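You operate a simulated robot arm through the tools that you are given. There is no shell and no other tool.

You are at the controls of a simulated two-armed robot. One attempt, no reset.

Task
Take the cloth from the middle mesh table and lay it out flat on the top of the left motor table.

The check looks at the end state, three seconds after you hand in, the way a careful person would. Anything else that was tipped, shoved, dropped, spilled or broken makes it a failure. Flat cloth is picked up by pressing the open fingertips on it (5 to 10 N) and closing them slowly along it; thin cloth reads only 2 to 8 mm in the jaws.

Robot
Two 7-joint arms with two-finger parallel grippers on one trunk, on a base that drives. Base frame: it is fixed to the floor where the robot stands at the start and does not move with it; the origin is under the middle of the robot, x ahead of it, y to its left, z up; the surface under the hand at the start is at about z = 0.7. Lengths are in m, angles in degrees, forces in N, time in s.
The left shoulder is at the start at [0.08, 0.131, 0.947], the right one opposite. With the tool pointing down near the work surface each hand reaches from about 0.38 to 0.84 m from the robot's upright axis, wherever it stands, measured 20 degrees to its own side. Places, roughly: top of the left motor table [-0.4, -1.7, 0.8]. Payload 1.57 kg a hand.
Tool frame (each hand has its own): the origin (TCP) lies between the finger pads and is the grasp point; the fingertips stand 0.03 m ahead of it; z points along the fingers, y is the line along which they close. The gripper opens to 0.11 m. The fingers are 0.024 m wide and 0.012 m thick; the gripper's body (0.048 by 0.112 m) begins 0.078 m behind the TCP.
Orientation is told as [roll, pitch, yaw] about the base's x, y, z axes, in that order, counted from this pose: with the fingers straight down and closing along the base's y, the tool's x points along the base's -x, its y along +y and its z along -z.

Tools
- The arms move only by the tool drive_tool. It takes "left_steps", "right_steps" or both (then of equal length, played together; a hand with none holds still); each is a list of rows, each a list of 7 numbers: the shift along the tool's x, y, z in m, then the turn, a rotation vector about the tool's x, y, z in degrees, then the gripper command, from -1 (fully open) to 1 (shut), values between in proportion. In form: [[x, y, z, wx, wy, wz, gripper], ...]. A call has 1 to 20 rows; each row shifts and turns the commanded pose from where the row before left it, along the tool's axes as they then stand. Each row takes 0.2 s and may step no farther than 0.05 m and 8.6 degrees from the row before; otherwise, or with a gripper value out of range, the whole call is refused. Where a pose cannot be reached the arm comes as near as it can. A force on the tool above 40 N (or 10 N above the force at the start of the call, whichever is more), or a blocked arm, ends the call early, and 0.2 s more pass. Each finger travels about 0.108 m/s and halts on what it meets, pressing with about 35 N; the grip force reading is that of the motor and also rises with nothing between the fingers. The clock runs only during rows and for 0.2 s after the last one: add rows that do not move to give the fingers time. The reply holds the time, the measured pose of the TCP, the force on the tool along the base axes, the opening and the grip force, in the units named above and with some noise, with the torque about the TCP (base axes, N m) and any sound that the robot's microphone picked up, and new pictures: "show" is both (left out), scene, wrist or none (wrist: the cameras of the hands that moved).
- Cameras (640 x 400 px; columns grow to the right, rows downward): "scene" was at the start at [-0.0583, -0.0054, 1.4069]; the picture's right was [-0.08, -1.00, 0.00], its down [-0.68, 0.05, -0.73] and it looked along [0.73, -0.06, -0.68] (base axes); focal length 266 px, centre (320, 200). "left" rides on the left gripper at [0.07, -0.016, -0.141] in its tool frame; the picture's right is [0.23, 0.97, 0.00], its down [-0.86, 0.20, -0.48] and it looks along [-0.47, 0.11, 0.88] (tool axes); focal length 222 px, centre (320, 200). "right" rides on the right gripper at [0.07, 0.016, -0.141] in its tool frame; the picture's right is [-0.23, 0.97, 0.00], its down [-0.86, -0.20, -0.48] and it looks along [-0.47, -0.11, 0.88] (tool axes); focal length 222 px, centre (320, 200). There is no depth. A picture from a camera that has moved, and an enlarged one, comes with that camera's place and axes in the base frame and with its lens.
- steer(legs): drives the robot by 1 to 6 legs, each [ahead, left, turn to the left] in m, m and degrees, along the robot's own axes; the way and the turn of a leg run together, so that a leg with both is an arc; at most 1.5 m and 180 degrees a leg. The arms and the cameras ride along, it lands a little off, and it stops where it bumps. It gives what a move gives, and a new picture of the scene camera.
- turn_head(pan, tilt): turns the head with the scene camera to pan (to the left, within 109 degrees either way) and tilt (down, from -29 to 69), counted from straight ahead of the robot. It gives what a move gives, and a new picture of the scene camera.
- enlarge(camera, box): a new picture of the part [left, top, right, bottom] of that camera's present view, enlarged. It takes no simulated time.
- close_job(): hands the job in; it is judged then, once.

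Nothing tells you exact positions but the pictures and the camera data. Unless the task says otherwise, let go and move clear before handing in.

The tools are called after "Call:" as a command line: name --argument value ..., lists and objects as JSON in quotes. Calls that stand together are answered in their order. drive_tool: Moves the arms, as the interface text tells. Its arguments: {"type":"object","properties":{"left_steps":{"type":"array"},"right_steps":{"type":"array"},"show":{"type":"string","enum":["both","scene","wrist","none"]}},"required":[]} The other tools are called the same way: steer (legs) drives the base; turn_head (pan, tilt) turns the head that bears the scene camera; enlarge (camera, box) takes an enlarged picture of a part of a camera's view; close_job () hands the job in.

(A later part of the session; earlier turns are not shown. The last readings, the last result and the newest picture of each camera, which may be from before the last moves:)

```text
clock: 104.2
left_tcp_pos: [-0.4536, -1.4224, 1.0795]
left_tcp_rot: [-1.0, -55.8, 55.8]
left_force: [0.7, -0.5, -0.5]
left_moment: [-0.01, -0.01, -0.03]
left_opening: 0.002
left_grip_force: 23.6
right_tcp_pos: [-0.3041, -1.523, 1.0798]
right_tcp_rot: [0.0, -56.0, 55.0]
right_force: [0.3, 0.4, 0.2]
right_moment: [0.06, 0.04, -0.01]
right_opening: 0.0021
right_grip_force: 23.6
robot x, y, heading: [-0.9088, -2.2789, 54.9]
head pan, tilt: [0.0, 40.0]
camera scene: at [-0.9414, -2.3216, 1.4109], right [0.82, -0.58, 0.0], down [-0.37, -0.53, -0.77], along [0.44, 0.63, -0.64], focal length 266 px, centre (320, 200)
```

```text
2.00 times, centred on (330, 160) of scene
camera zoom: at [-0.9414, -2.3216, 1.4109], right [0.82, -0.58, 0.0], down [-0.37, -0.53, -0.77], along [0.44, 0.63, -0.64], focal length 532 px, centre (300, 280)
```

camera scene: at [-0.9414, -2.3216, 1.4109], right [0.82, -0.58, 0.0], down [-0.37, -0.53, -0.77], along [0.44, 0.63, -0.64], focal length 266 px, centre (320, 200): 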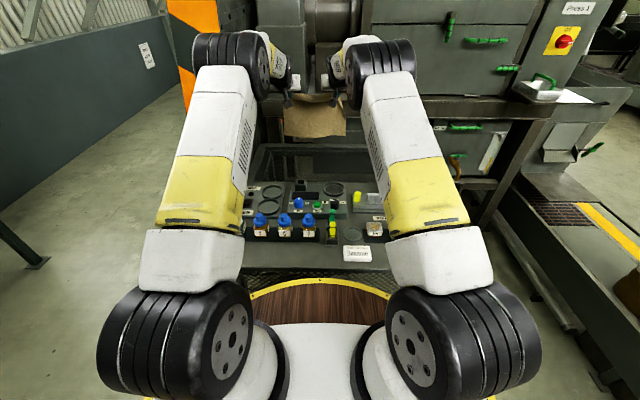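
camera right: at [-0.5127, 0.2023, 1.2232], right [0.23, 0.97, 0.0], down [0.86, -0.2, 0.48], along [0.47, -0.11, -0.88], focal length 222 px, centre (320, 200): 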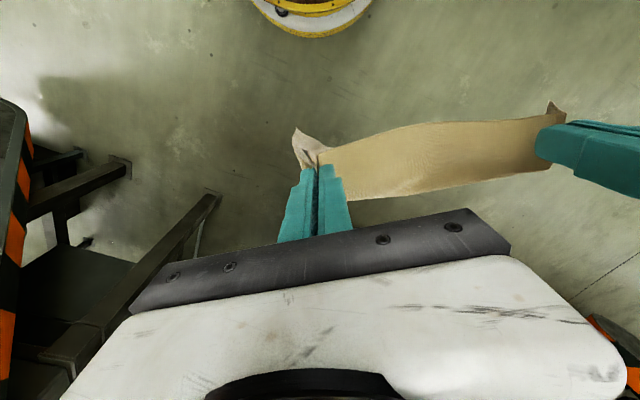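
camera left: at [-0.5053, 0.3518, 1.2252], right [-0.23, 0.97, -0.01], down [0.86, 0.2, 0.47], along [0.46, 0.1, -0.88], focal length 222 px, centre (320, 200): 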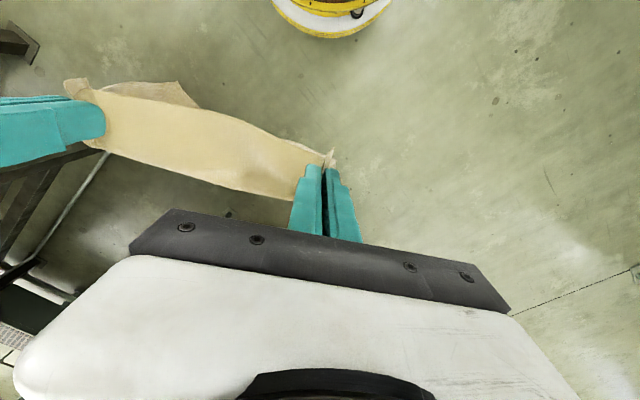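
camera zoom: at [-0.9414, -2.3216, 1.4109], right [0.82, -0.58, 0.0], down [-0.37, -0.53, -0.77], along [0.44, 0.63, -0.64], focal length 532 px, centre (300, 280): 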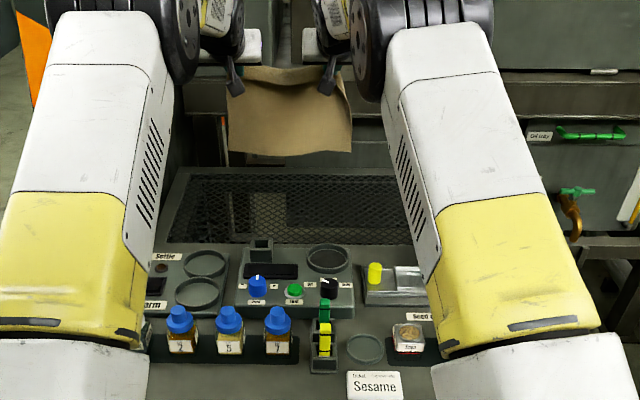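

The hands are at 0.96 m ahead, z=1.08, well matched, and the cloth hangs over the mesh's front part. I'll go on forward and down to the far starting point of the lay.

Call:
drive_tool --left_steps '[[0.0053, 0, 0.0451, 0, 0, 0, 1], [0.0053, 0, 0.0451, 0, 0, 0, 1], [0, 0, 0, 0, 0, 0, 1], [0, 0, 0, 0, 0, 0, 1]]' --right_steps '[[0.0053, 0, 0.0451, 0, 0, 0, 1], [0.0053, 0, 0.0451, 0, 0, 0, 1], [0, 0, 0, 0, 0, 0, 1], [0, 0, 0, 0, 0, 0, 1]]' --show "both"

Call:
enlarge --camera "scene" --box '[240, 80, 400, 220]'

```text
clock: 105.2
left_tcp_pos: [-0.4219, -1.3739, 1.0166]
left_tcp_rot: [-1.1, -55.8, 55.9]
left_force: [0.6, -0.1, -0.1]
left_moment: [-0.01, -0.02, -0.05]
left_opening: 0.0022
left_grip_force: 23.7
left hand out of reach, approached as far as the arm can: row 2
right_tcp_pos: [-0.2746, -1.4827, 1.0354]
right_tcp_rot: [0.0, -55.9, 55.0]
right_force: [-0.3, -0.7, -0.3]
right_moment: [0.02, 0.05, -0.03]
right_opening: 0.0025
right_grip_force: 24.2
right hand out of reach, approached as far as the arm can: row 2
robot x, y, heading: [-0.9123, -2.2761, 54.8]
head pan, tilt: [0.0, 40.0]
camera scene: at [-0.9415, -2.3218, 1.4109], right [0.82, -0.58, 0.0], down [-0.37, -0.53, -0.77], along [0.44, 0.63, -0.64], focal length 266 px, centre (320, 200)
camera right: at [-0.3775, -1.6033, 1.0582], right [-0.72, 0.66, 0.19], down [0.21, -0.05, 0.98], along [0.66, 0.75, -0.11], focal length 222 px, centre (320, 200)
camera left: at [-0.499, -1.5102, 1.0399], right [-0.87, 0.45, -0.2], down [-0.12, 0.19, 0.97], along [0.48, 0.87, -0.11], focal length 222 px, centre (320, 200)
```

scene: 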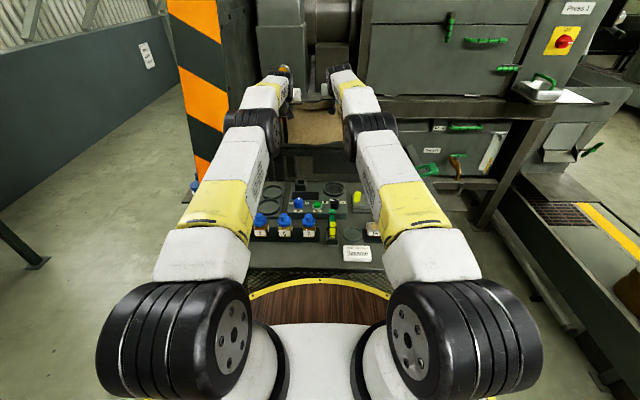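
right: 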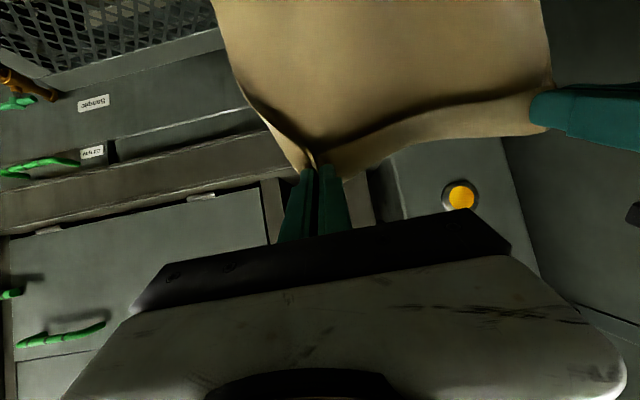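
left: 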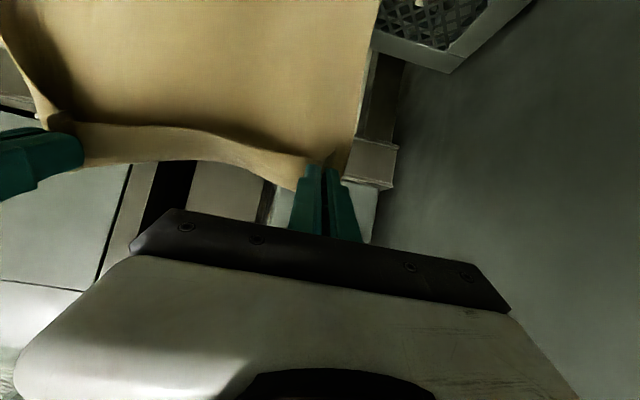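

```text
2.86 times, centred on (320, 150) of scene
camera zoom: at [-0.9415, -2.3218, 1.4109], right [0.82, -0.58, 0.0], down [-0.37, -0.53, -0.77], along [0.44, 0.63, -0.64], focal length 760 px, centre (320, 343)
```

zoom: 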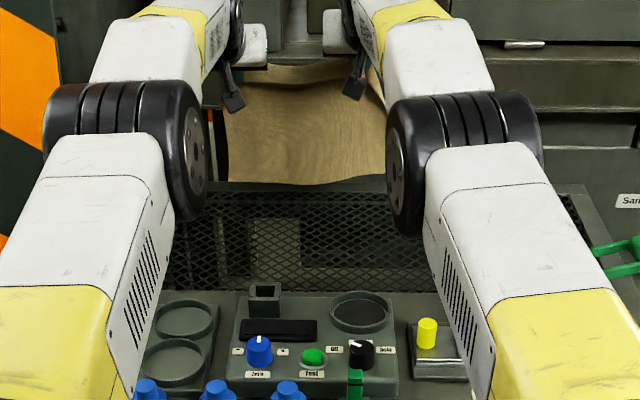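

The reach limit here is about 1.02 m; the lower edge of the cloth hangs about 6 cm above the mesh at 1.04 m. I'll tilt the fingers a bit more for extra reach and level the right hand with the left.

Call:
drive_tool --left_steps '[[0.0027, 0, 0.0139, 0, -8.1, 0, 1], [0.0037, 0, 0.0152, 0, -8.1, 0, 1], [0, 0, 0, 0, 0, 0, 1], [0, 0, 0, 0, 0, 0, 1]]' --right_steps '[[0.0098, 0.003, 0.0211, 0, -8.1, 0, 1], [0.0107, 0, 0.0209, 0, -8.1, 0, 1], [0, 0, 0, 0, 0, 0, 1], [0, 0, 0, 0, 0, 0, 1]]' --show "both"

Call:
enlarge --camera "scene" --box '[240, 80, 400, 220]'

```text
clock: 106.2
left_tcp_pos: [-0.4091, -1.3547, 0.9985]
left_tcp_rot: [-1.8, -72.0, 56.6]
left_force: [-0.5, 0.4, 0.2]
left_moment: [0.0, -0.01, 0.02]
left_opening: 0.0021
left_grip_force: 23.9
right_tcp_pos: [-0.2631, -1.4584, 0.9969]
right_tcp_rot: [0.0, -72.2, 55.0]
right_force: [0.1, 1.1, 0.5]
right_moment: [0.01, 0.01, -0.03]
right_opening: 0.0022
right_grip_force: 23.7
robot x, y, heading: [-0.9082, -2.2779, 54.9]
head pan, tilt: [0.0, 40.0]
camera scene: at [-0.9414, -2.3216, 1.4109], right [0.82, -0.58, 0.0], down [-0.37, -0.53, -0.77], along [0.44, 0.63, -0.64], focal length 266 px, centre (320, 200)
camera right: at [-0.3665, -1.5786, 0.9739], right [-0.76, 0.62, 0.22], down [0.05, -0.27, 0.96], along [0.65, 0.74, 0.18], focal length 222 px, centre (320, 200)
camera left: at [-0.4861, -1.4924, 0.976], right [-0.84, 0.5, -0.23], down [-0.28, -0.04, 0.96], along [0.47, 0.87, 0.17], focal length 222 px, centre (320, 200)
```

scene: 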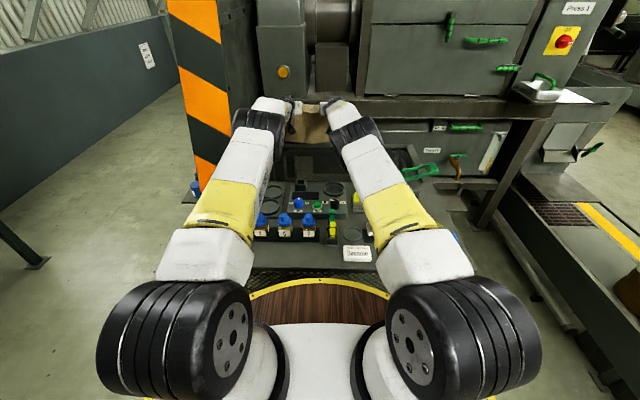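
right: 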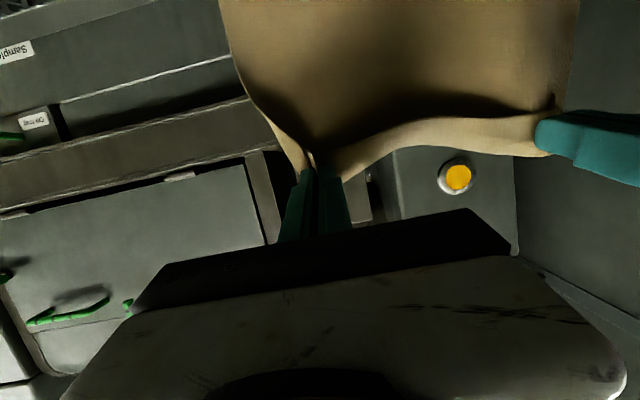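
left: 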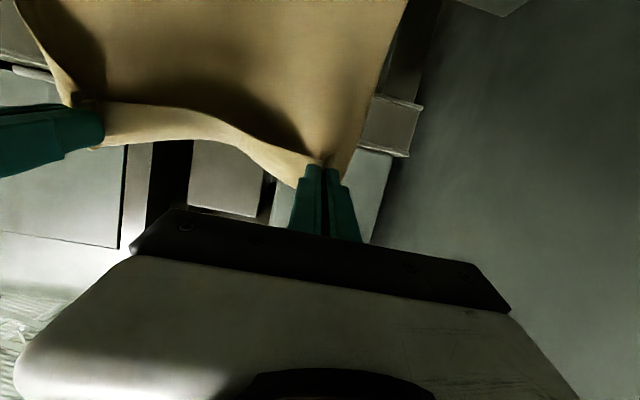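

```text
2.86 times, centred on (320, 150) of scene
camera zoom: at [-0.9414, -2.3216, 1.4109], right [0.82, -0.58, 0.0], down [-0.37, -0.53, -0.77], along [0.44, 0.63, -0.64], focal length 760 px, centre (320, 343)
```

zoom: 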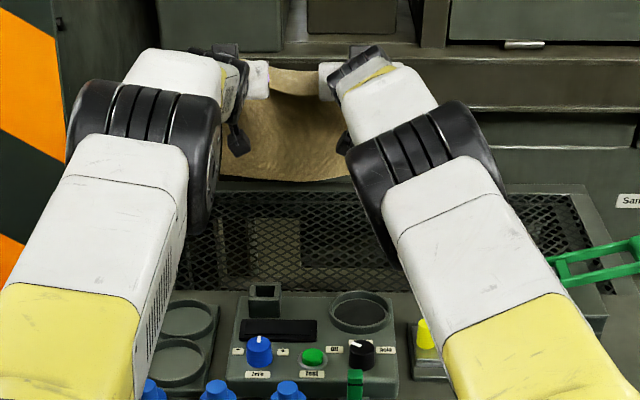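

Both hands are level at 1.04 m ahead with the fingertips near 1.07 m, and the cloth curves slightly forward over the mesh. I'll lower until its lower edge meets the mesh, watching from the head camera.

Call:
drive_tool --left_steps '[[0.0143, 0, 0.0046, 0, 0, 0, 1], [0.0143, 0, 0.0046, 0, 0, 0, 1], [0, 0, 0, 0, 0, 0, 1], [0, 0, 0, 0, 0, 0, 1]]' --right_steps '[[0.0143, 0, 0.0046, 0, 0, 0, 1], [0.0143, 0, 0.0046, 0, 0, 0, 1], [0, 0, 0, 0, 0, 0, 1], [0, 0, 0, 0, 0, 0, 1]]' --show "scene"

Call:
enlarge --camera "scene" --box '[260, 90, 380, 180]'

```text
clock: 107.2
left_tcp_pos: [-0.4083, -1.356, 0.9676]
left_tcp_rot: [-1.8, -71.9, 56.6]
left_force: [0.1, -0.1, 0.7]
left_moment: [-0.01, 0.03, -0.03]
left_opening: 0.0024
left_grip_force: 24.1
right_tcp_pos: [-0.2622, -1.4587, 0.9667]
right_tcp_rot: [0.0, -72.1, 55.1]
right_force: [0.3, -1.2, -0.3]
right_moment: [0.0, -0.01, -0.01]
right_opening: 0.0023
right_grip_force: 24.2
robot x, y, heading: [-0.907, -2.2811, 54.7]
head pan, tilt: [0.0, 40.0]
camera scene: at [-0.9415, -2.3217, 1.4109], right [0.82, -0.58, 0.0], down [-0.37, -0.53, -0.77], along [0.44, 0.63, -0.64], focal length 266 px, centre (320, 200)
```

scene: 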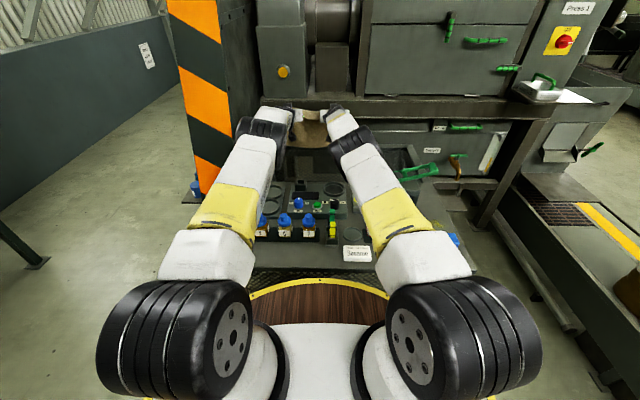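

```text
4.44 times, centred on (320, 135) of scene
camera zoom: at [-0.9415, -2.3217, 1.4109], right [0.82, -0.58, 0.0], down [-0.37, -0.53, -0.77], along [0.44, 0.63, -0.64], focal length 1182 px, centre (320, 489)
```

zoom: 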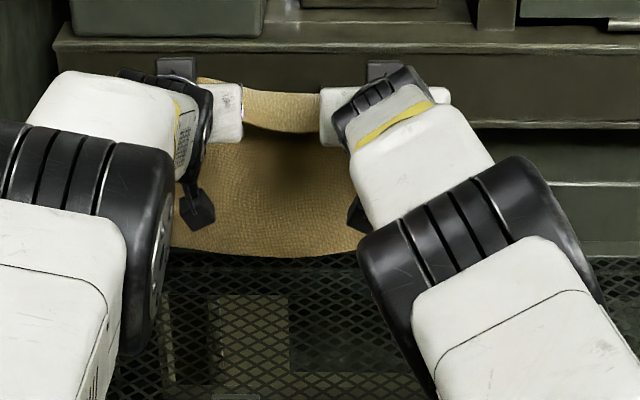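

The lower edge is now just above the mesh near its far rail. I'll lower another 1.5 cm to make contact and check.

Call:
drive_tool --left_steps '[[0.0143, 0, 0.0046, 0, 0, 0, 1], [0, 0, 0, 0, 0, 0, 1], [0, 0, 0, 0, 0, 0, 1]]' --right_steps '[[0.0143, 0, 0.0046, 0, 0, 0, 1], [0, 0, 0, 0, 0, 0, 1], [0, 0, 0, 0, 0, 0, 1]]' --show "none"

Call:
enlarge --camera "scene" --box '[260, 90, 380, 180]'

Call:
drive_tool --left_steps '[[0.0143, 0, 0.0046, 0, 0, 0, 1], [0, 0, 0, 0, 0, 0, 1], [0, 0, 0, 0, 0, 0, 1]]' --right_steps '[[0.0143, 0, 0.0046, 0, 0, 0, 1], [0, 0, 0, 0, 0, 0, 1], [0, 0, 0, 0, 0, 0, 1]]' --show "none"

Call:
enlarge --camera "scene" --box '[260, 90, 380, 180]'

```text
clock: 108.0
left_tcp_pos: [-0.4089, -1.3553, 0.9522]
left_tcp_rot: [-1.8, -71.9, 56.6]
left_force: [0.1, 0.6, 0.3]
left_moment: [0.0, -0.03, -0.04]
left_opening: 0.0023
left_grip_force: 23.5
right_tcp_pos: [-0.2616, -1.4583, 0.9507]
right_tcp_rot: [0.0, -72.3, 55.0]
right_force: [-0.6, 0.3, 0.0]
right_moment: [0.01, 0.01, -0.01]
right_opening: 0.0024
right_grip_force: 23.9
robot x, y, heading: [-0.9094, -2.2765, 54.8]
head pan, tilt: [0.0, 40.0]
```

```text
4.44 times, centred on (320, 135) of scene
camera zoom: at [-0.9414, -2.3217, 1.4109], right [0.82, -0.58, 0.0], down [-0.37, -0.53, -0.77], along [0.44, 0.63, -0.64], focal length 1182 px, centre (320, 489)
```

zoom: 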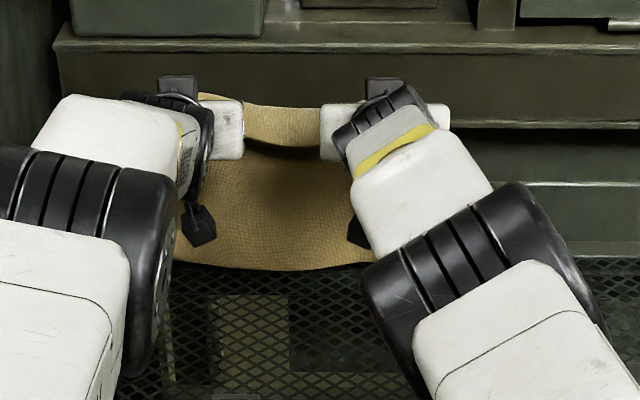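

```text
clock: 108.8
left_tcp_pos: [-0.4073, -1.3551, 0.9377]
left_tcp_rot: [-1.8, -72.0, 56.6]
left_force: [0.2, -0.9, 0.1]
left_moment: [0.0, 0.05, -0.02]
left_opening: 0.0022
left_grip_force: 23.9
right_tcp_pos: [-0.2627, -1.4585, 0.9355]
right_tcp_rot: [-0.1, -72.2, 55.0]
right_force: [-0.1, 0.0, -1.1]
right_moment: [0.02, 0.03, -0.04]
right_opening: 0.0022
right_grip_force: 23.6
robot x, y, heading: [-0.9088, -2.2785, 54.9]
head pan, tilt: [0.0, 40.0]
```

```text
4.44 times, centred on (320, 135) of scene
camera zoom: at [-0.9414, -2.3217, 1.4109], right [0.82, -0.58, 0.0], down [-0.37, -0.53, -0.77], along [0.44, 0.63, -0.64], focal length 1182 px, centre (320, 489)
```

zoom: 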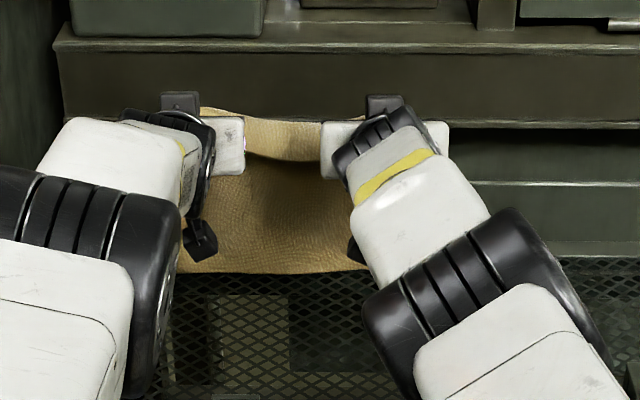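

The lower edge has made contact in a straight line at about 1.09 m ahead, right where I want the far edge. Now I'll lay the cloth down by drawing the hands back and down slowly while straightening the fingers; first half of the path.

Call:
drive_tool --left_steps '[[0.0059, 0, -0.0082, 0, 2.1, 0, 1], [0.0058, 0, -0.0083, 0, 2.1, 0, 1], [0.0087, 0, -0.0068, 0, 2.1, 0, 1], [0.0087, 0, -0.0067, 0, 2.1, 0, 1], [0.01, 0, -0.0056, 0, 2.1, 0, 1], [0.01, 0, -0.0056, 0, 2.1, 0, 1], [0.0114, 0, -0.0042, 0, 2.1, 0, 1], [0.0113, 0, -0.0042, 0, 2.1, 0, 1], [0.012, 0, -0.0031, 0, 2.1, 0, 1], [0.012, 0, -0.003, 0, 2.1, 0, 1], [0, 0, 0, 0, 0, 0, 1]]' --right_steps '[[0.0059, 0, -0.0082, 0, 2.1, 0, 1], [0.0058, 0, -0.0083, 0, 2.1, 0, 1], [0.0087, 0, -0.0068, 0, 2.1, 0, 1], [0.0087, 0, -0.0067, 0, 2.1, 0, 1], [0.01, 0, -0.0056, 0, 2.1, 0, 1], [0.01, 0, -0.0056, 0, 2.1, 0, 1], [0.0114, 0, -0.0042, 0, 2.1, 0, 1], [0.0113, 0, -0.0042, 0, 2.1, 0, 1], [0.012, 0, -0.0031, 0, 2.1, 0, 1], [0.012, 0, -0.003, 0, 2.1, 0, 1], [0, 0, 0, 0, 0, 0, 1]]' --show "scene"

Call:
enlarge --camera "scene" --box '[250, 90, 390, 200]'

```text
clock: 111.2
left_tcp_pos: [-0.4627, -1.4364, 0.8786]
left_tcp_rot: [-1.0, -50.8, 55.6]
left_force: [-1.0, 0.9, -0.2]
left_moment: [0.03, 0.01, -0.02]
left_opening: 0.0024
left_grip_force: 23.5
right_tcp_pos: [-0.3182, -1.537, 0.8751]
right_tcp_rot: [0.0, -51.1, 55.1]
right_force: [-0.5, 0.2, -0.4]
right_moment: [-0.03, 0.0, 0.0]
right_opening: 0.0025
right_grip_force: 24.1
robot x, y, heading: [-0.9082, -2.2767, 54.6]
head pan, tilt: [0.0, 40.0]
camera scene: at [-0.9415, -2.3217, 1.4109], right [0.82, -0.58, 0.0], down [-0.37, -0.53, -0.77], along [0.44, 0.63, -0.64], focal length 266 px, centre (320, 200)
```

scene: 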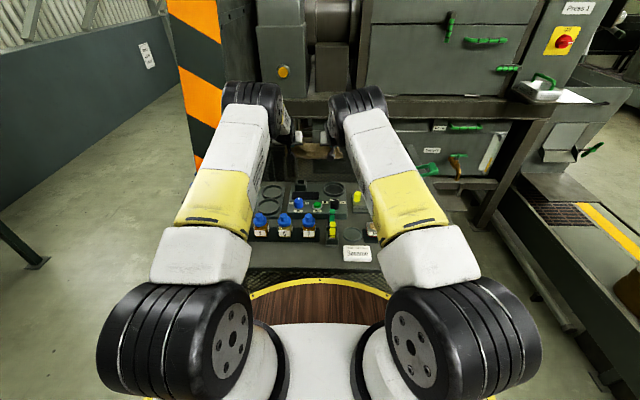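

```text
3.64 times, centred on (320, 145) of scene
camera zoom: at [-0.9415, -2.3217, 1.4109], right [0.82, -0.58, 0.0], down [-0.37, -0.53, -0.77], along [0.44, 0.63, -0.64], focal length 967 px, centre (320, 400)
```

zoom: 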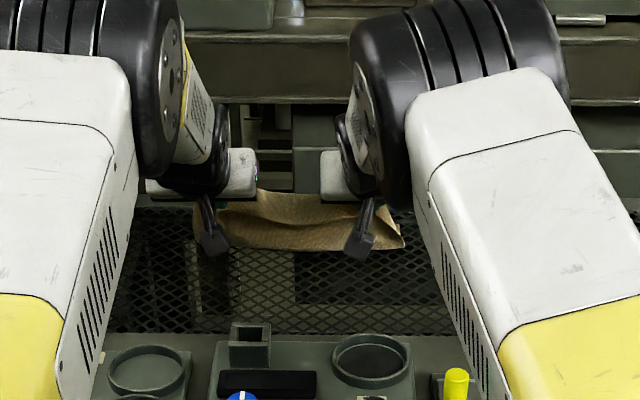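

The cloth slopes forward onto the mesh as intended: pinch line at about 0.97 m, bend line at about 1.02 m. I'll complete the second half of the path down to the surface.

Call:
drive_tool --left_steps '[[0.0126, 0, -0.0018, 0, 2.1, 0, 1], [0.0126, 0, -0.0017, 0, 2.1, 0, 1], [0.0127, 0, -0.0008, 0, 2.1, 0, 1], [0.0126, 0, -0.0007, 0, 2.1, 0, 1], [0.0127, 0, 0.0003, 0, 2.1, 0, 1], [0.0127, 0, 0.0003, 0, 2.1, 0, 1], [0.0127, 0, 0.0012, 0, 2.1, 0, 1], [0.0126, 0, 0.0013, 0, 2.1, 0, 1], [0, 0, 0, 0, 0, 0, 1]]' --right_steps '[[0.0126, 0, -0.0018, 0, 2.1, 0, 1], [0.0126, 0, -0.0017, 0, 2.1, 0, 1], [0.0127, 0, -0.0008, 0, 2.1, 0, 1], [0.0126, 0, -0.0007, 0, 2.1, 0, 1], [0.0127, 0, 0.0003, 0, 2.1, 0, 1], [0.0127, 0, 0.0003, 0, 2.1, 0, 1], [0.0127, 0, 0.0012, 0, 2.1, 0, 1], [0.0126, 0, 0.0013, 0, 2.1, 0, 1], [0, 0, 0, 0, 0, 0, 1]]' --show "both"

Call:
enlarge --camera "scene" --box '[250, 90, 390, 200]'

```text
clock: 113.2
left_tcp_pos: [-0.505, -1.4958, 0.8102]
left_tcp_rot: [-0.7, -34.0, 55.4]
left_force: [0.2, 0.1, -0.5]
left_moment: [-0.03, -0.02, -0.01]
left_opening: 0.0021
left_grip_force: 23.8
right_tcp_pos: [-0.3596, -1.5971, 0.8074]
right_tcp_rot: [0.0, -34.3, 54.9]
right_force: [0.0, -0.7, -0.7]
right_moment: [0.02, 0.02, -0.03]
right_opening: 0.0021
right_grip_force: 24.1
robot x, y, heading: [-0.9114, -2.2793, 54.8]
head pan, tilt: [0.0, 40.0]
camera scene: at [-0.9415, -2.3217, 1.4109], right [0.82, -0.58, 0.0], down [-0.37, -0.53, -0.77], along [0.44, 0.63, -0.64], focal length 266 px, centre (320, 200)
camera right: at [-0.4511, -1.7032, 0.8852], right [-0.69, 0.71, 0.13], down [0.41, 0.24, 0.88], along [0.59, 0.66, -0.46], focal length 222 px, centre (320, 200)
camera left: at [-0.5719, -1.6183, 0.8888], right [-0.9, 0.4, -0.14], down [0.08, 0.48, 0.87], along [0.42, 0.78, -0.47], focal length 222 px, centre (320, 200)
```

scene: 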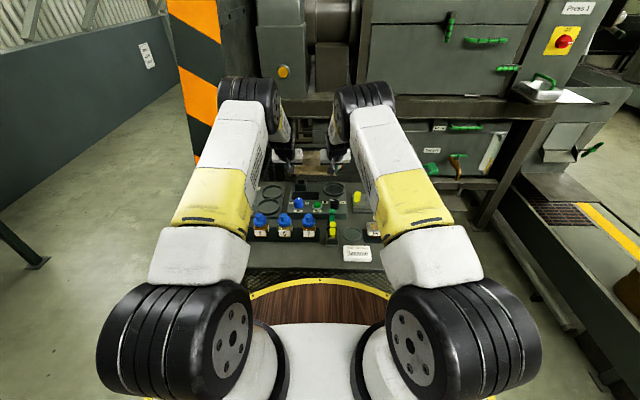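
right: 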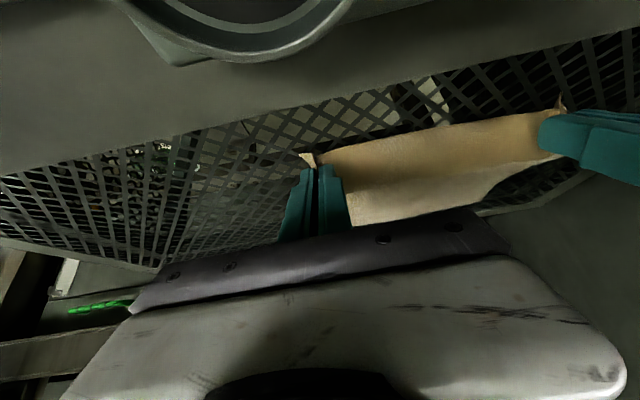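
left: 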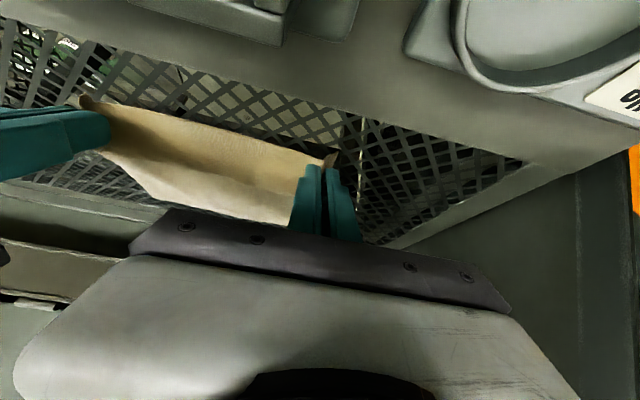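

```text
3.64 times, centred on (320, 145) of scene
camera zoom: at [-0.9415, -2.3217, 1.4109], right [0.82, -0.58, 0.0], down [-0.37, -0.53, -0.77], along [0.44, 0.63, -0.64], focal length 967 px, centre (320, 400)
```

zoom: 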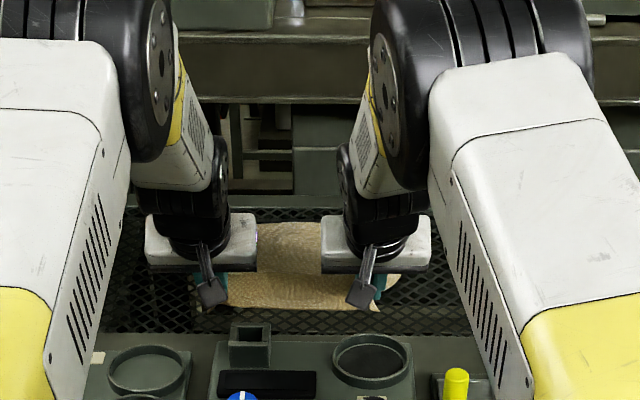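

The far edge lies flat at about 1.07–1.10 m, spanning y from -0.11 to 0.17, and the pinch line is at 0.889 m, 2 cm above the mesh. I'll make the last bit of the path and then touch down gently.

Call:
drive_tool --left_steps '[[0.0108, 0, -0.0002, 0, 2.1, 0, 1], [0.0108, 0, -0.0002, 0, 2.1, 0, 1], [0, 0, 0, 0, 0, 0, 1], [0, 0, 0, 0, 0, 0, 1]]' --right_steps '[[0.0108, 0, -0.0002, 0, 2.1, 0, 1], [0.0108, 0, -0.0002, 0, 2.1, 0, 1], [0, 0, 0, 0, 0, 0, 1], [0, 0, 0, 0, 0, 0, 1]]' --show "wrist"

Call:
enlarge --camera "scene" --box '[250, 90, 390, 200]'

```text
clock: 114.2
left_tcp_pos: [-0.5152, -1.5113, 0.8002]
left_tcp_rot: [-0.6, -29.9, 55.3]
left_force: [0.4, 0.2, 0.4]
left_moment: [-0.01, -0.02, -0.01]
left_opening: 0.0023
left_grip_force: 23.4
right_tcp_pos: [-0.369, -1.6131, 0.7955]
right_tcp_rot: [0.0, -30.2, 55.0]
right_force: [0.2, 0.4, 1.7]
right_moment: [-0.01, -0.01, -0.02]
right_opening: 0.0022
right_grip_force: 23.6
robot x, y, heading: [-0.9082, -2.2784, 54.8]
head pan, tilt: [0.0, 40.0]
camera right: at [-0.4585, -1.7135, 0.8836], right [-0.68, 0.72, 0.11], down [0.45, 0.29, 0.84], along [0.57, 0.63, -0.52], focal length 222 px, centre (320, 200)
camera left: at [-0.5782, -1.6283, 0.8875], right [-0.91, 0.4, -0.12], down [0.12, 0.53, 0.84], along [0.4, 0.75, -0.53], focal length 222 px, centre (320, 200)
```

right: 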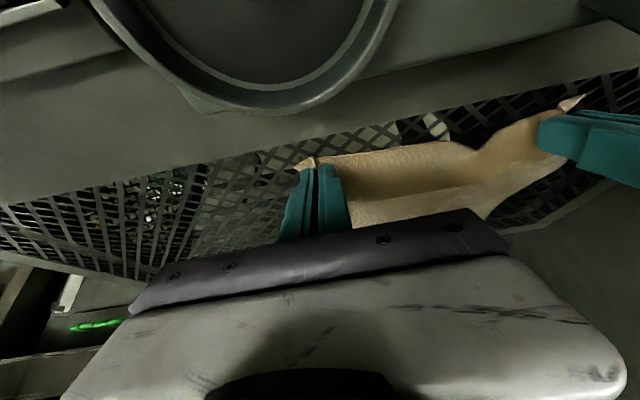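
left: 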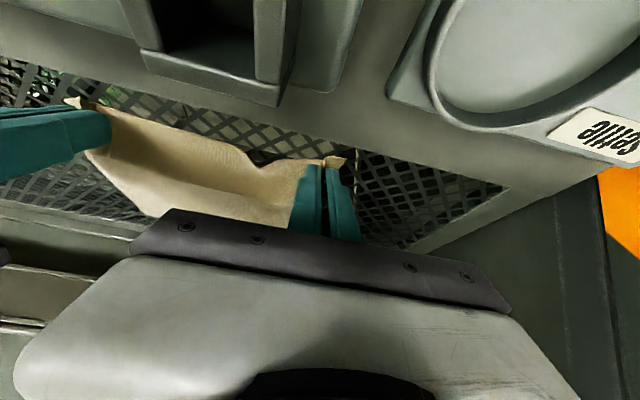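

```text
3.64 times, centred on (320, 145) of scene
camera zoom: at [-0.9415, -2.3217, 1.4109], right [0.82, -0.58, 0.0], down [-0.37, -0.53, -0.77], along [0.44, 0.63, -0.64], focal length 967 px, centre (320, 400)
```

zoom: 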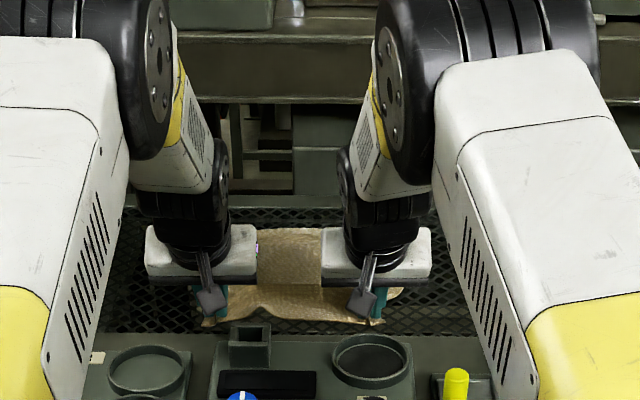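

The cloth is on the mesh with its front edge slack between the hands. I'll spread the hands gently apart to draw that front edge straight before letting go.

Call:
drive_tool --left_steps '[[0, 0.005, 0, 0, 0, 0, 1], [0, 0.005, 0, 0, 0, 0, 1], [0, 0.003, 0, 0, 0, 0, 1], [0, 0, 0, 0, 0, 0, 1], [0, 0, 0, 0, 0, 0, 1]]' --right_steps '[[0, -0.005, 0, 0, 0, 0, 1], [0, -0.005, 0, 0, 0, 0, 1], [0, -0.003, 0, 0, 0, 0, 1], [0, 0, 0, 0, 0, 0, 1], [0, 0, 0, 0, 0, 0, 1]]' --show "wrist"

Call:
enlarge --camera "scene" --box '[270, 130, 370, 190]'

```text
clock: 115.4
left_tcp_pos: [-0.5249, -1.5057, 0.7968]
left_tcp_rot: [-0.6, -29.9, 55.1]
left_force: [9.9, -6.9, -0.5]
left_moment: [-0.18, -0.25, -0.21]
left_opening: 0.0023
left_grip_force: 24.0
right_tcp_pos: [-0.3616, -1.6189, 0.7962]
right_tcp_rot: [0.0, -30.2, 55.1]
right_force: [-10.6, 7.2, 0.1]
right_moment: [0.23, 0.27, 0.19]
right_opening: 0.0028
right_grip_force: 23.5
robot x, y, heading: [-0.9079, -2.2789, 54.6]
head pan, tilt: [0.0, 40.0]
camera right: at [-0.4491, -1.7203, 0.8838], right [-0.69, 0.72, 0.12], down [0.45, 0.29, 0.84], along [0.57, 0.63, -0.52], focal length 222 px, centre (320, 200)
camera left: at [-0.5883, -1.6211, 0.8872], right [-0.91, 0.4, -0.12], down [0.12, 0.53, 0.84], along [0.4, 0.75, -0.53], focal length 222 px, centre (320, 200)
```

right: 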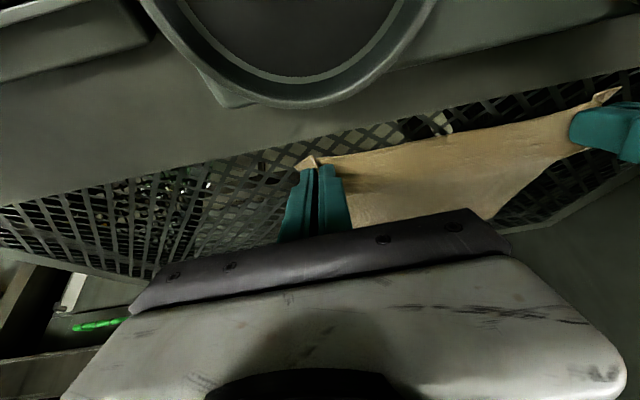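
left: 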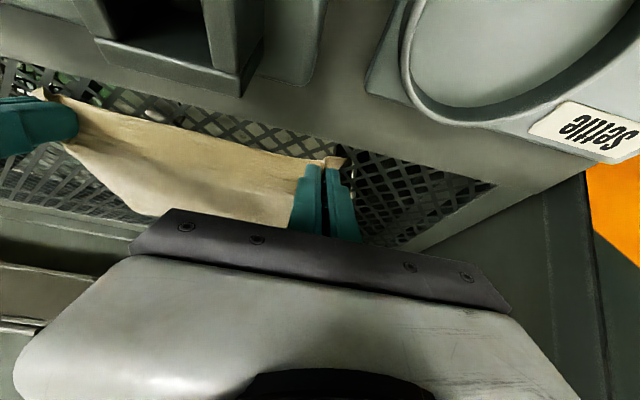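

```text
6.40 times, centred on (320, 160) of scene
camera zoom: at [-0.9415, -2.3217, 1.4109], right [0.82, -0.58, 0.0], down [-0.37, -0.53, -0.77], along [0.44, 0.63, -0.64], focal length 1702 px, centre (320, 456)
```

zoom: 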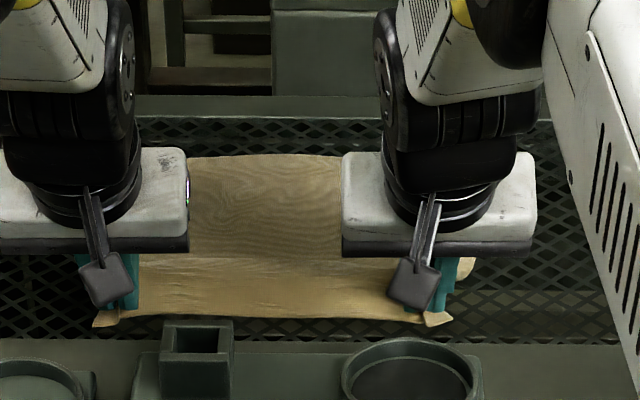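

The front edge is now straight and the cloth looks flat, with about 12 N of tension between the hands. I'll relax that slightly and lower the fingertips the last few millimetres to the surface.

Call:
drive_tool --left_steps '[[0, -0.001, 0, 0, 0, 0, 1], [0.001, 0, 0.0017, 0, 0, 0, 1], [0.001, 0, 0.0017, 0, 0, 0, 1], [0.001, 0, 0.0017, 0, 0, 0, 1], [0, 0, 0, 0, 0, 0, 1]]' --right_steps '[[0, 0.001, 0, 0, 0, 0, 1], [0.001, 0, 0.0017, 0, 0, 0, 1], [0.001, 0, 0.0017, 0, 0, 0, 1], [0.001, 0, 0.0017, 0, 0, 0, 1], [0, 0, 0, 0, 0, 0, 1]]' --show "none"

```text
clock: 116.6
left_tcp_pos: [-0.5261, -1.5045, 0.794]
left_tcp_rot: [-0.7, -30.2, 55.3]
left_force: [10.2, -6.6, 9.0]
left_moment: [-0.1, -0.26, -0.24]
left_opening: 0.0024
left_grip_force: 24.0
right_tcp_pos: [-0.3607, -1.6182, 0.793]
right_tcp_rot: [0.0, -30.5, 55.0]
right_force: [-9.4, 4.2, 21.4]
right_moment: [0.15, 0.22, 0.19]
right_opening: 0.0025
right_grip_force: 23.8
robot x, y, heading: [-0.9095, -2.2789, 54.9]
head pan, tilt: [0.0, 40.0]
```

The fingertips are in contact, so the surface is at z≈0.762 and the mesh is flush. The right presses a bit hard, so I'll ease both up slightly and relax the tension before opening.

Call:
drive_tool --left_steps '[[-0.0003, -0.0015, -0.0005, 0, 0, 0, 1], [0, 0, 0, 0, 0, 0, 1]]' --right_steps '[[-0.0009, 0.0015, -0.0015, 0, 0, 0, 1], [0, 0, 0, 0, 0, 0, 1]]' --show "none"

```text
clock: 117.2
left_tcp_pos: [-0.5248, -1.506, 0.7935]
left_tcp_rot: [-0.6, -30.0, 55.2]
left_force: [7.6, -3.7, 8.8]
left_moment: [-0.06, -0.16, -0.19]
left_opening: 0.0023
left_grip_force: 24.4
right_tcp_pos: [-0.3617, -1.6185, 0.7924]
right_tcp_rot: [0.1, -30.4, 55.0]
right_force: [-3.2, 6.5, 20.0]
right_moment: [0.24, 0.02, 0.13]
right_opening: 0.0022
right_grip_force: 24.1
robot x, y, heading: [-0.9096, -2.278, 54.7]
head pan, tilt: [0.0, 40.0]
```

The right hand still presses at 20 N; I'll raise it a little more and the left slightly.

Call:
drive_tool --left_steps '[[-0.0004, 0, -0.0006, 0, 0, 0, 1], [0, 0, 0, 0, 0, 0, 1]]' --right_steps '[[-0.001, 0, -0.0017, 0, 0, 0, 1], [0, 0, 0, 0, 0, 0, 1]]' --show "none"

```text
clock: 117.8
left_tcp_pos: [-0.5247, -1.5056, 0.7947]
left_tcp_rot: [-0.6, -30.0, 55.3]
left_force: [6.1, -2.5, 7.1]
left_moment: [-0.07, -0.17, -0.15]
left_opening: 0.0021
left_grip_force: 23.6
right_tcp_pos: [-0.362, -1.6192, 0.7929]
right_tcp_rot: [0.0, -30.1, 55.1]
right_force: [-2.5, 6.7, 14.1]
right_moment: [0.23, 0.04, 0.13]
right_opening: 0.0023
right_grip_force: 23.6
robot x, y, heading: [-0.9072, -2.28, 54.6]
head pan, tilt: [0.0, 40.0]
```

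I'll raise the right a touch more and then open both jaws slowly, moving each hand outward so the pleats unfold toward the free corners.

Call:
drive_tool --left_steps '[[0, 0, 0, 0, 0, 0, 1], [0, 0.001, 0, 0, 0, 0, 0.96], [0, 0.002, 0, 0, 0, 0, 0.89], [0, 0.002, 0, 0, 0, 0, 0.82], [0, 0.002, 0, 0, 0, 0, 0.75], [0, 0.002, 0, 0, 0, 0, 0.68], [0, 0.002, 0, 0, 0, 0, 0.61], [0, 0, 0, 0, 0, 0, 0.61], [0, 0, 0, 0, 0, 0, 0.61]]' --right_steps '[[-0.0008, 0, -0.0013, 0, 0, 0, 1], [0, -0.001, 0, 0, 0, 0, 0.96], [0, -0.002, 0, 0, 0, 0, 0.89], [0, -0.002, 0, 0, 0, 0, 0.82], [0, -0.002, 0, 0, 0, 0, 0.75], [0, -0.002, 0, 0, 0, 0, 0.68], [0, -0.002, 0, 0, 0, 0, 0.61], [0, 0, 0, 0, 0, 0, 0.61], [0, 0, 0, 0, 0, 0, 0.61]]' --show "wrist"

Call:
enlarge --camera "scene" --box '[270, 130, 370, 190]'

```text
clock: 119.8
left_tcp_pos: [-0.5324, -1.4999, 0.794]
left_tcp_rot: [-0.6, -29.8, 55.3]
left_force: [1.0, -1.3, 3.2]
left_moment: [0.01, -0.01, -0.05]
left_opening: 0.0202
left_grip_force: 0.0
right_tcp_pos: [-0.353, -1.6252, 0.7948]
right_tcp_rot: [0.0, -30.2, 55.1]
right_force: [-0.2, 0.2, -0.6]
right_moment: [0.01, 0.01, -0.03]
right_opening: 0.0216
right_grip_force: 0.3
robot x, y, heading: [-0.908, -2.2794, 54.8]
head pan, tilt: [0.0, 40.0]
camera right: at [-0.4413, -1.7253, 0.8834], right [-0.68, 0.72, 0.11], down [0.45, 0.29, 0.84], along [0.57, 0.63, -0.52], focal length 222 px, centre (320, 200)
camera left: at [-0.596, -1.6159, 0.8823], right [-0.91, 0.4, -0.12], down [0.12, 0.53, 0.84], along [0.4, 0.75, -0.53], focal length 222 px, centre (320, 200)
```

right: 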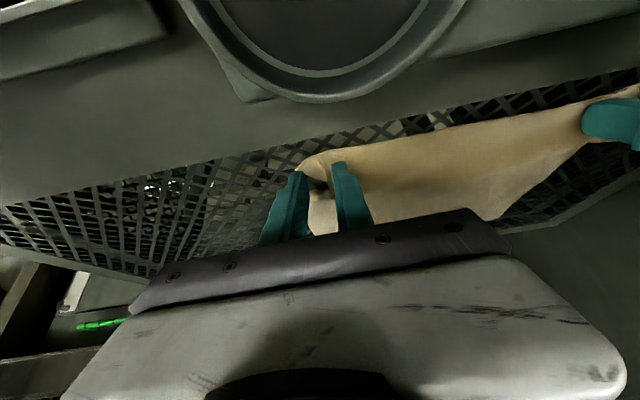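
left: 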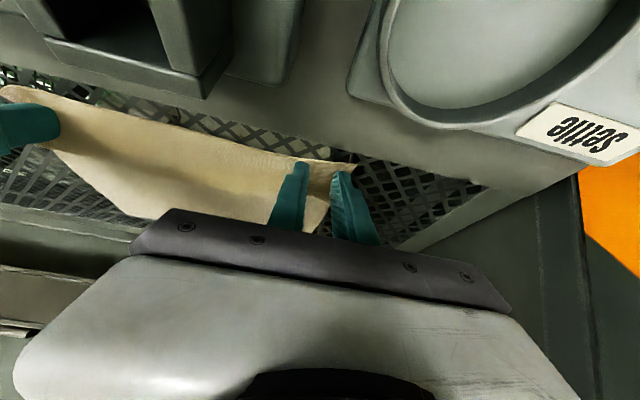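

```text
6.40 times, centred on (320, 160) of scene
camera zoom: at [-0.9415, -2.3219, 1.4109], right [0.82, -0.58, 0.0], down [-0.37, -0.53, -0.77], along [0.44, 0.63, -0.64], focal length 1702 px, centre (320, 456)
```

zoom: 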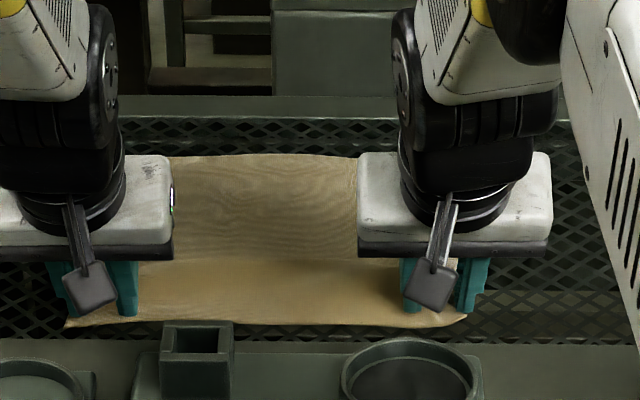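

Both jaws have let go, and the cloth lies flat with its corners unfolded. I'll lift slightly, open a bit more, and raise the hands straight up clear of the cloth.

Call:
drive_tool --left_steps '[[-0.001, 0, -0.0017, 0, 0, 0, 0.55], [-0.001, 0, -0.0017, 0, 0, 0, 0.45], [-0.0025, 0, -0.0043, 0, 0, 0, 0.4], [-0.005, 0, -0.0087, 0, 0, 0, 0.4], [-0.01, 0, -0.0173, 0, 0, 0, 0.4], [-0.015, 0, -0.026, 0, 0, 0, 0.4], [-0.015, 0, -0.026, 0, 0, 0, 0.4], [-0.015, 0, -0.026, 0, 0, 0, 0.4], [0, 0, 0, 0, 0, 0, 0.4]]' --right_steps '[[-0.001, 0, -0.0017, 0, 0, 0, 0.55], [-0.001, 0, -0.0017, 0, 0, 0, 0.45], [-0.0025, 0, -0.0043, 0, 0, 0, 0.4], [-0.005, 0, -0.0087, 0, 0, 0, 0.4], [-0.01, 0, -0.0173, 0, 0, 0, 0.4], [-0.015, 0, -0.026, 0, 0, 0, 0.4], [-0.015, 0, -0.026, 0, 0, 0, 0.4], [-0.015, 0, -0.026, 0, 0, 0, 0.4], [0, 0, 0, 0, 0, 0, 0.4]]' --show "both"

Call:
enlarge --camera "scene" --box '[250, 120, 390, 200]'

```text
clock: 121.8
left_tcp_pos: [-0.534, -1.4996, 0.9217]
left_tcp_rot: [-0.6, -29.9, 55.3]
left_force: [0.4, 0.0, -0.7]
left_moment: [0.04, 0.01, 0.04]
left_opening: 0.0333
left_grip_force: 0.0
right_tcp_pos: [-0.3541, -1.625, 0.9231]
right_tcp_rot: [0.0, -30.0, 55.0]
right_force: [0.1, -0.6, -0.6]
right_moment: [-0.05, -0.02, 0.0]
right_opening: 0.0331
right_grip_force: 0.0
robot x, y, heading: [-0.9112, -2.2818, 55.0]
head pan, tilt: [0.0, 40.0]
camera scene: at [-0.9415, -2.3217, 1.4109], right [0.82, -0.58, 0.0], down [-0.37, -0.53, -0.77], along [0.44, 0.63, -0.64], focal length 266 px, centre (320, 200)
camera right: at [-0.442, -1.726, 1.0126], right [-0.68, 0.72, 0.11], down [0.45, 0.29, 0.84], along [0.57, 0.63, -0.53], focal length 222 px, centre (320, 200)
camera left: at [-0.5968, -1.615, 1.0109], right [-0.91, 0.4, -0.12], down [0.12, 0.53, 0.84], along [0.4, 0.75, -0.53], focal length 222 px, centre (320, 200)
```

scene: 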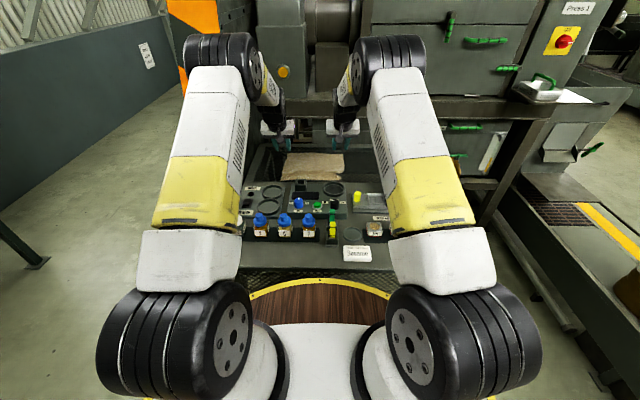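
right: 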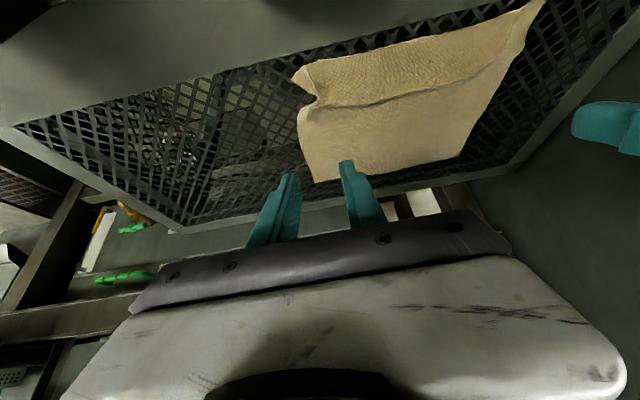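
left: 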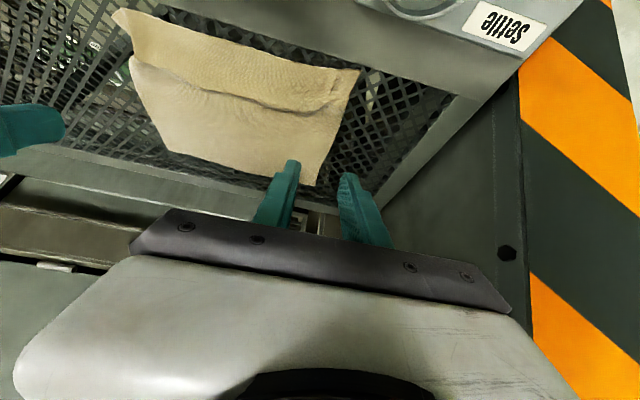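

```text
4.57 times, centred on (320, 160) of scene
camera zoom: at [-0.9415, -2.3217, 1.4109], right [0.82, -0.58, 0.0], down [-0.37, -0.53, -0.77], along [0.44, 0.63, -0.64], focal length 1215 px, centre (320, 383)
```

zoom: 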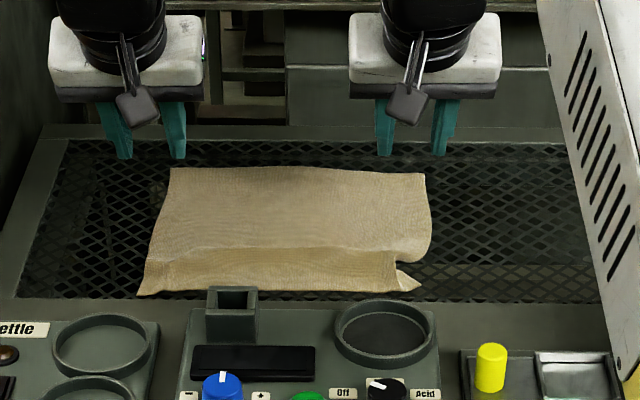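

The cloth is on the mesh strip, nearly flat, but there's a ridge across it about a third of the way from the front edge and a small notch on the right side. I'll look closer at it.

Call:
enlarge --camera "right" --box '[270, 0, 560, 190]'

Call:
enlarge --camera "left" --box '[90, 0, 390, 190]'

```text
2.11 times, centred on (415, 95) of right
camera zoom: at [-0.442, -1.726, 1.0126], right [-0.68, 0.72, 0.11], down [0.45, 0.29, 0.84], along [0.57, 0.63, -0.53], focal length 468 px, centre (120, 421)
```

zoom: 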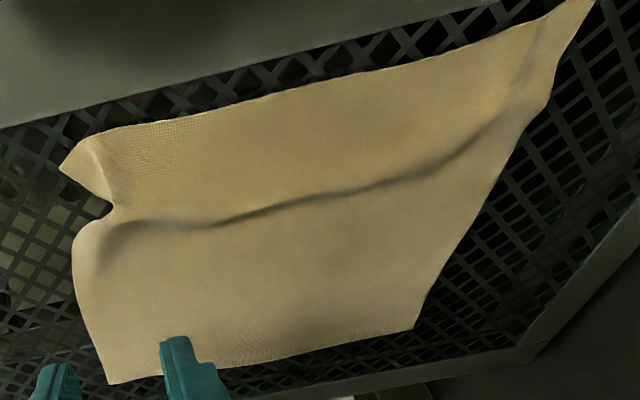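

```text
2.11 times, centred on (240, 95) of left
camera zoom: at [-0.5968, -1.615, 1.0109], right [-0.91, 0.4, -0.12], down [0.12, 0.53, 0.84], along [0.4, 0.75, -0.53], focal length 468 px, centre (488, 421)
```

zoom: 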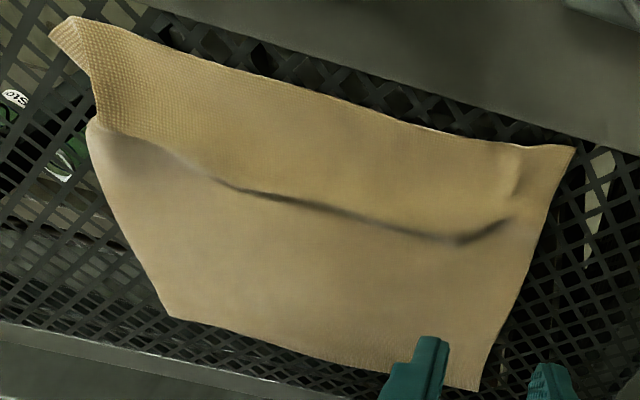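

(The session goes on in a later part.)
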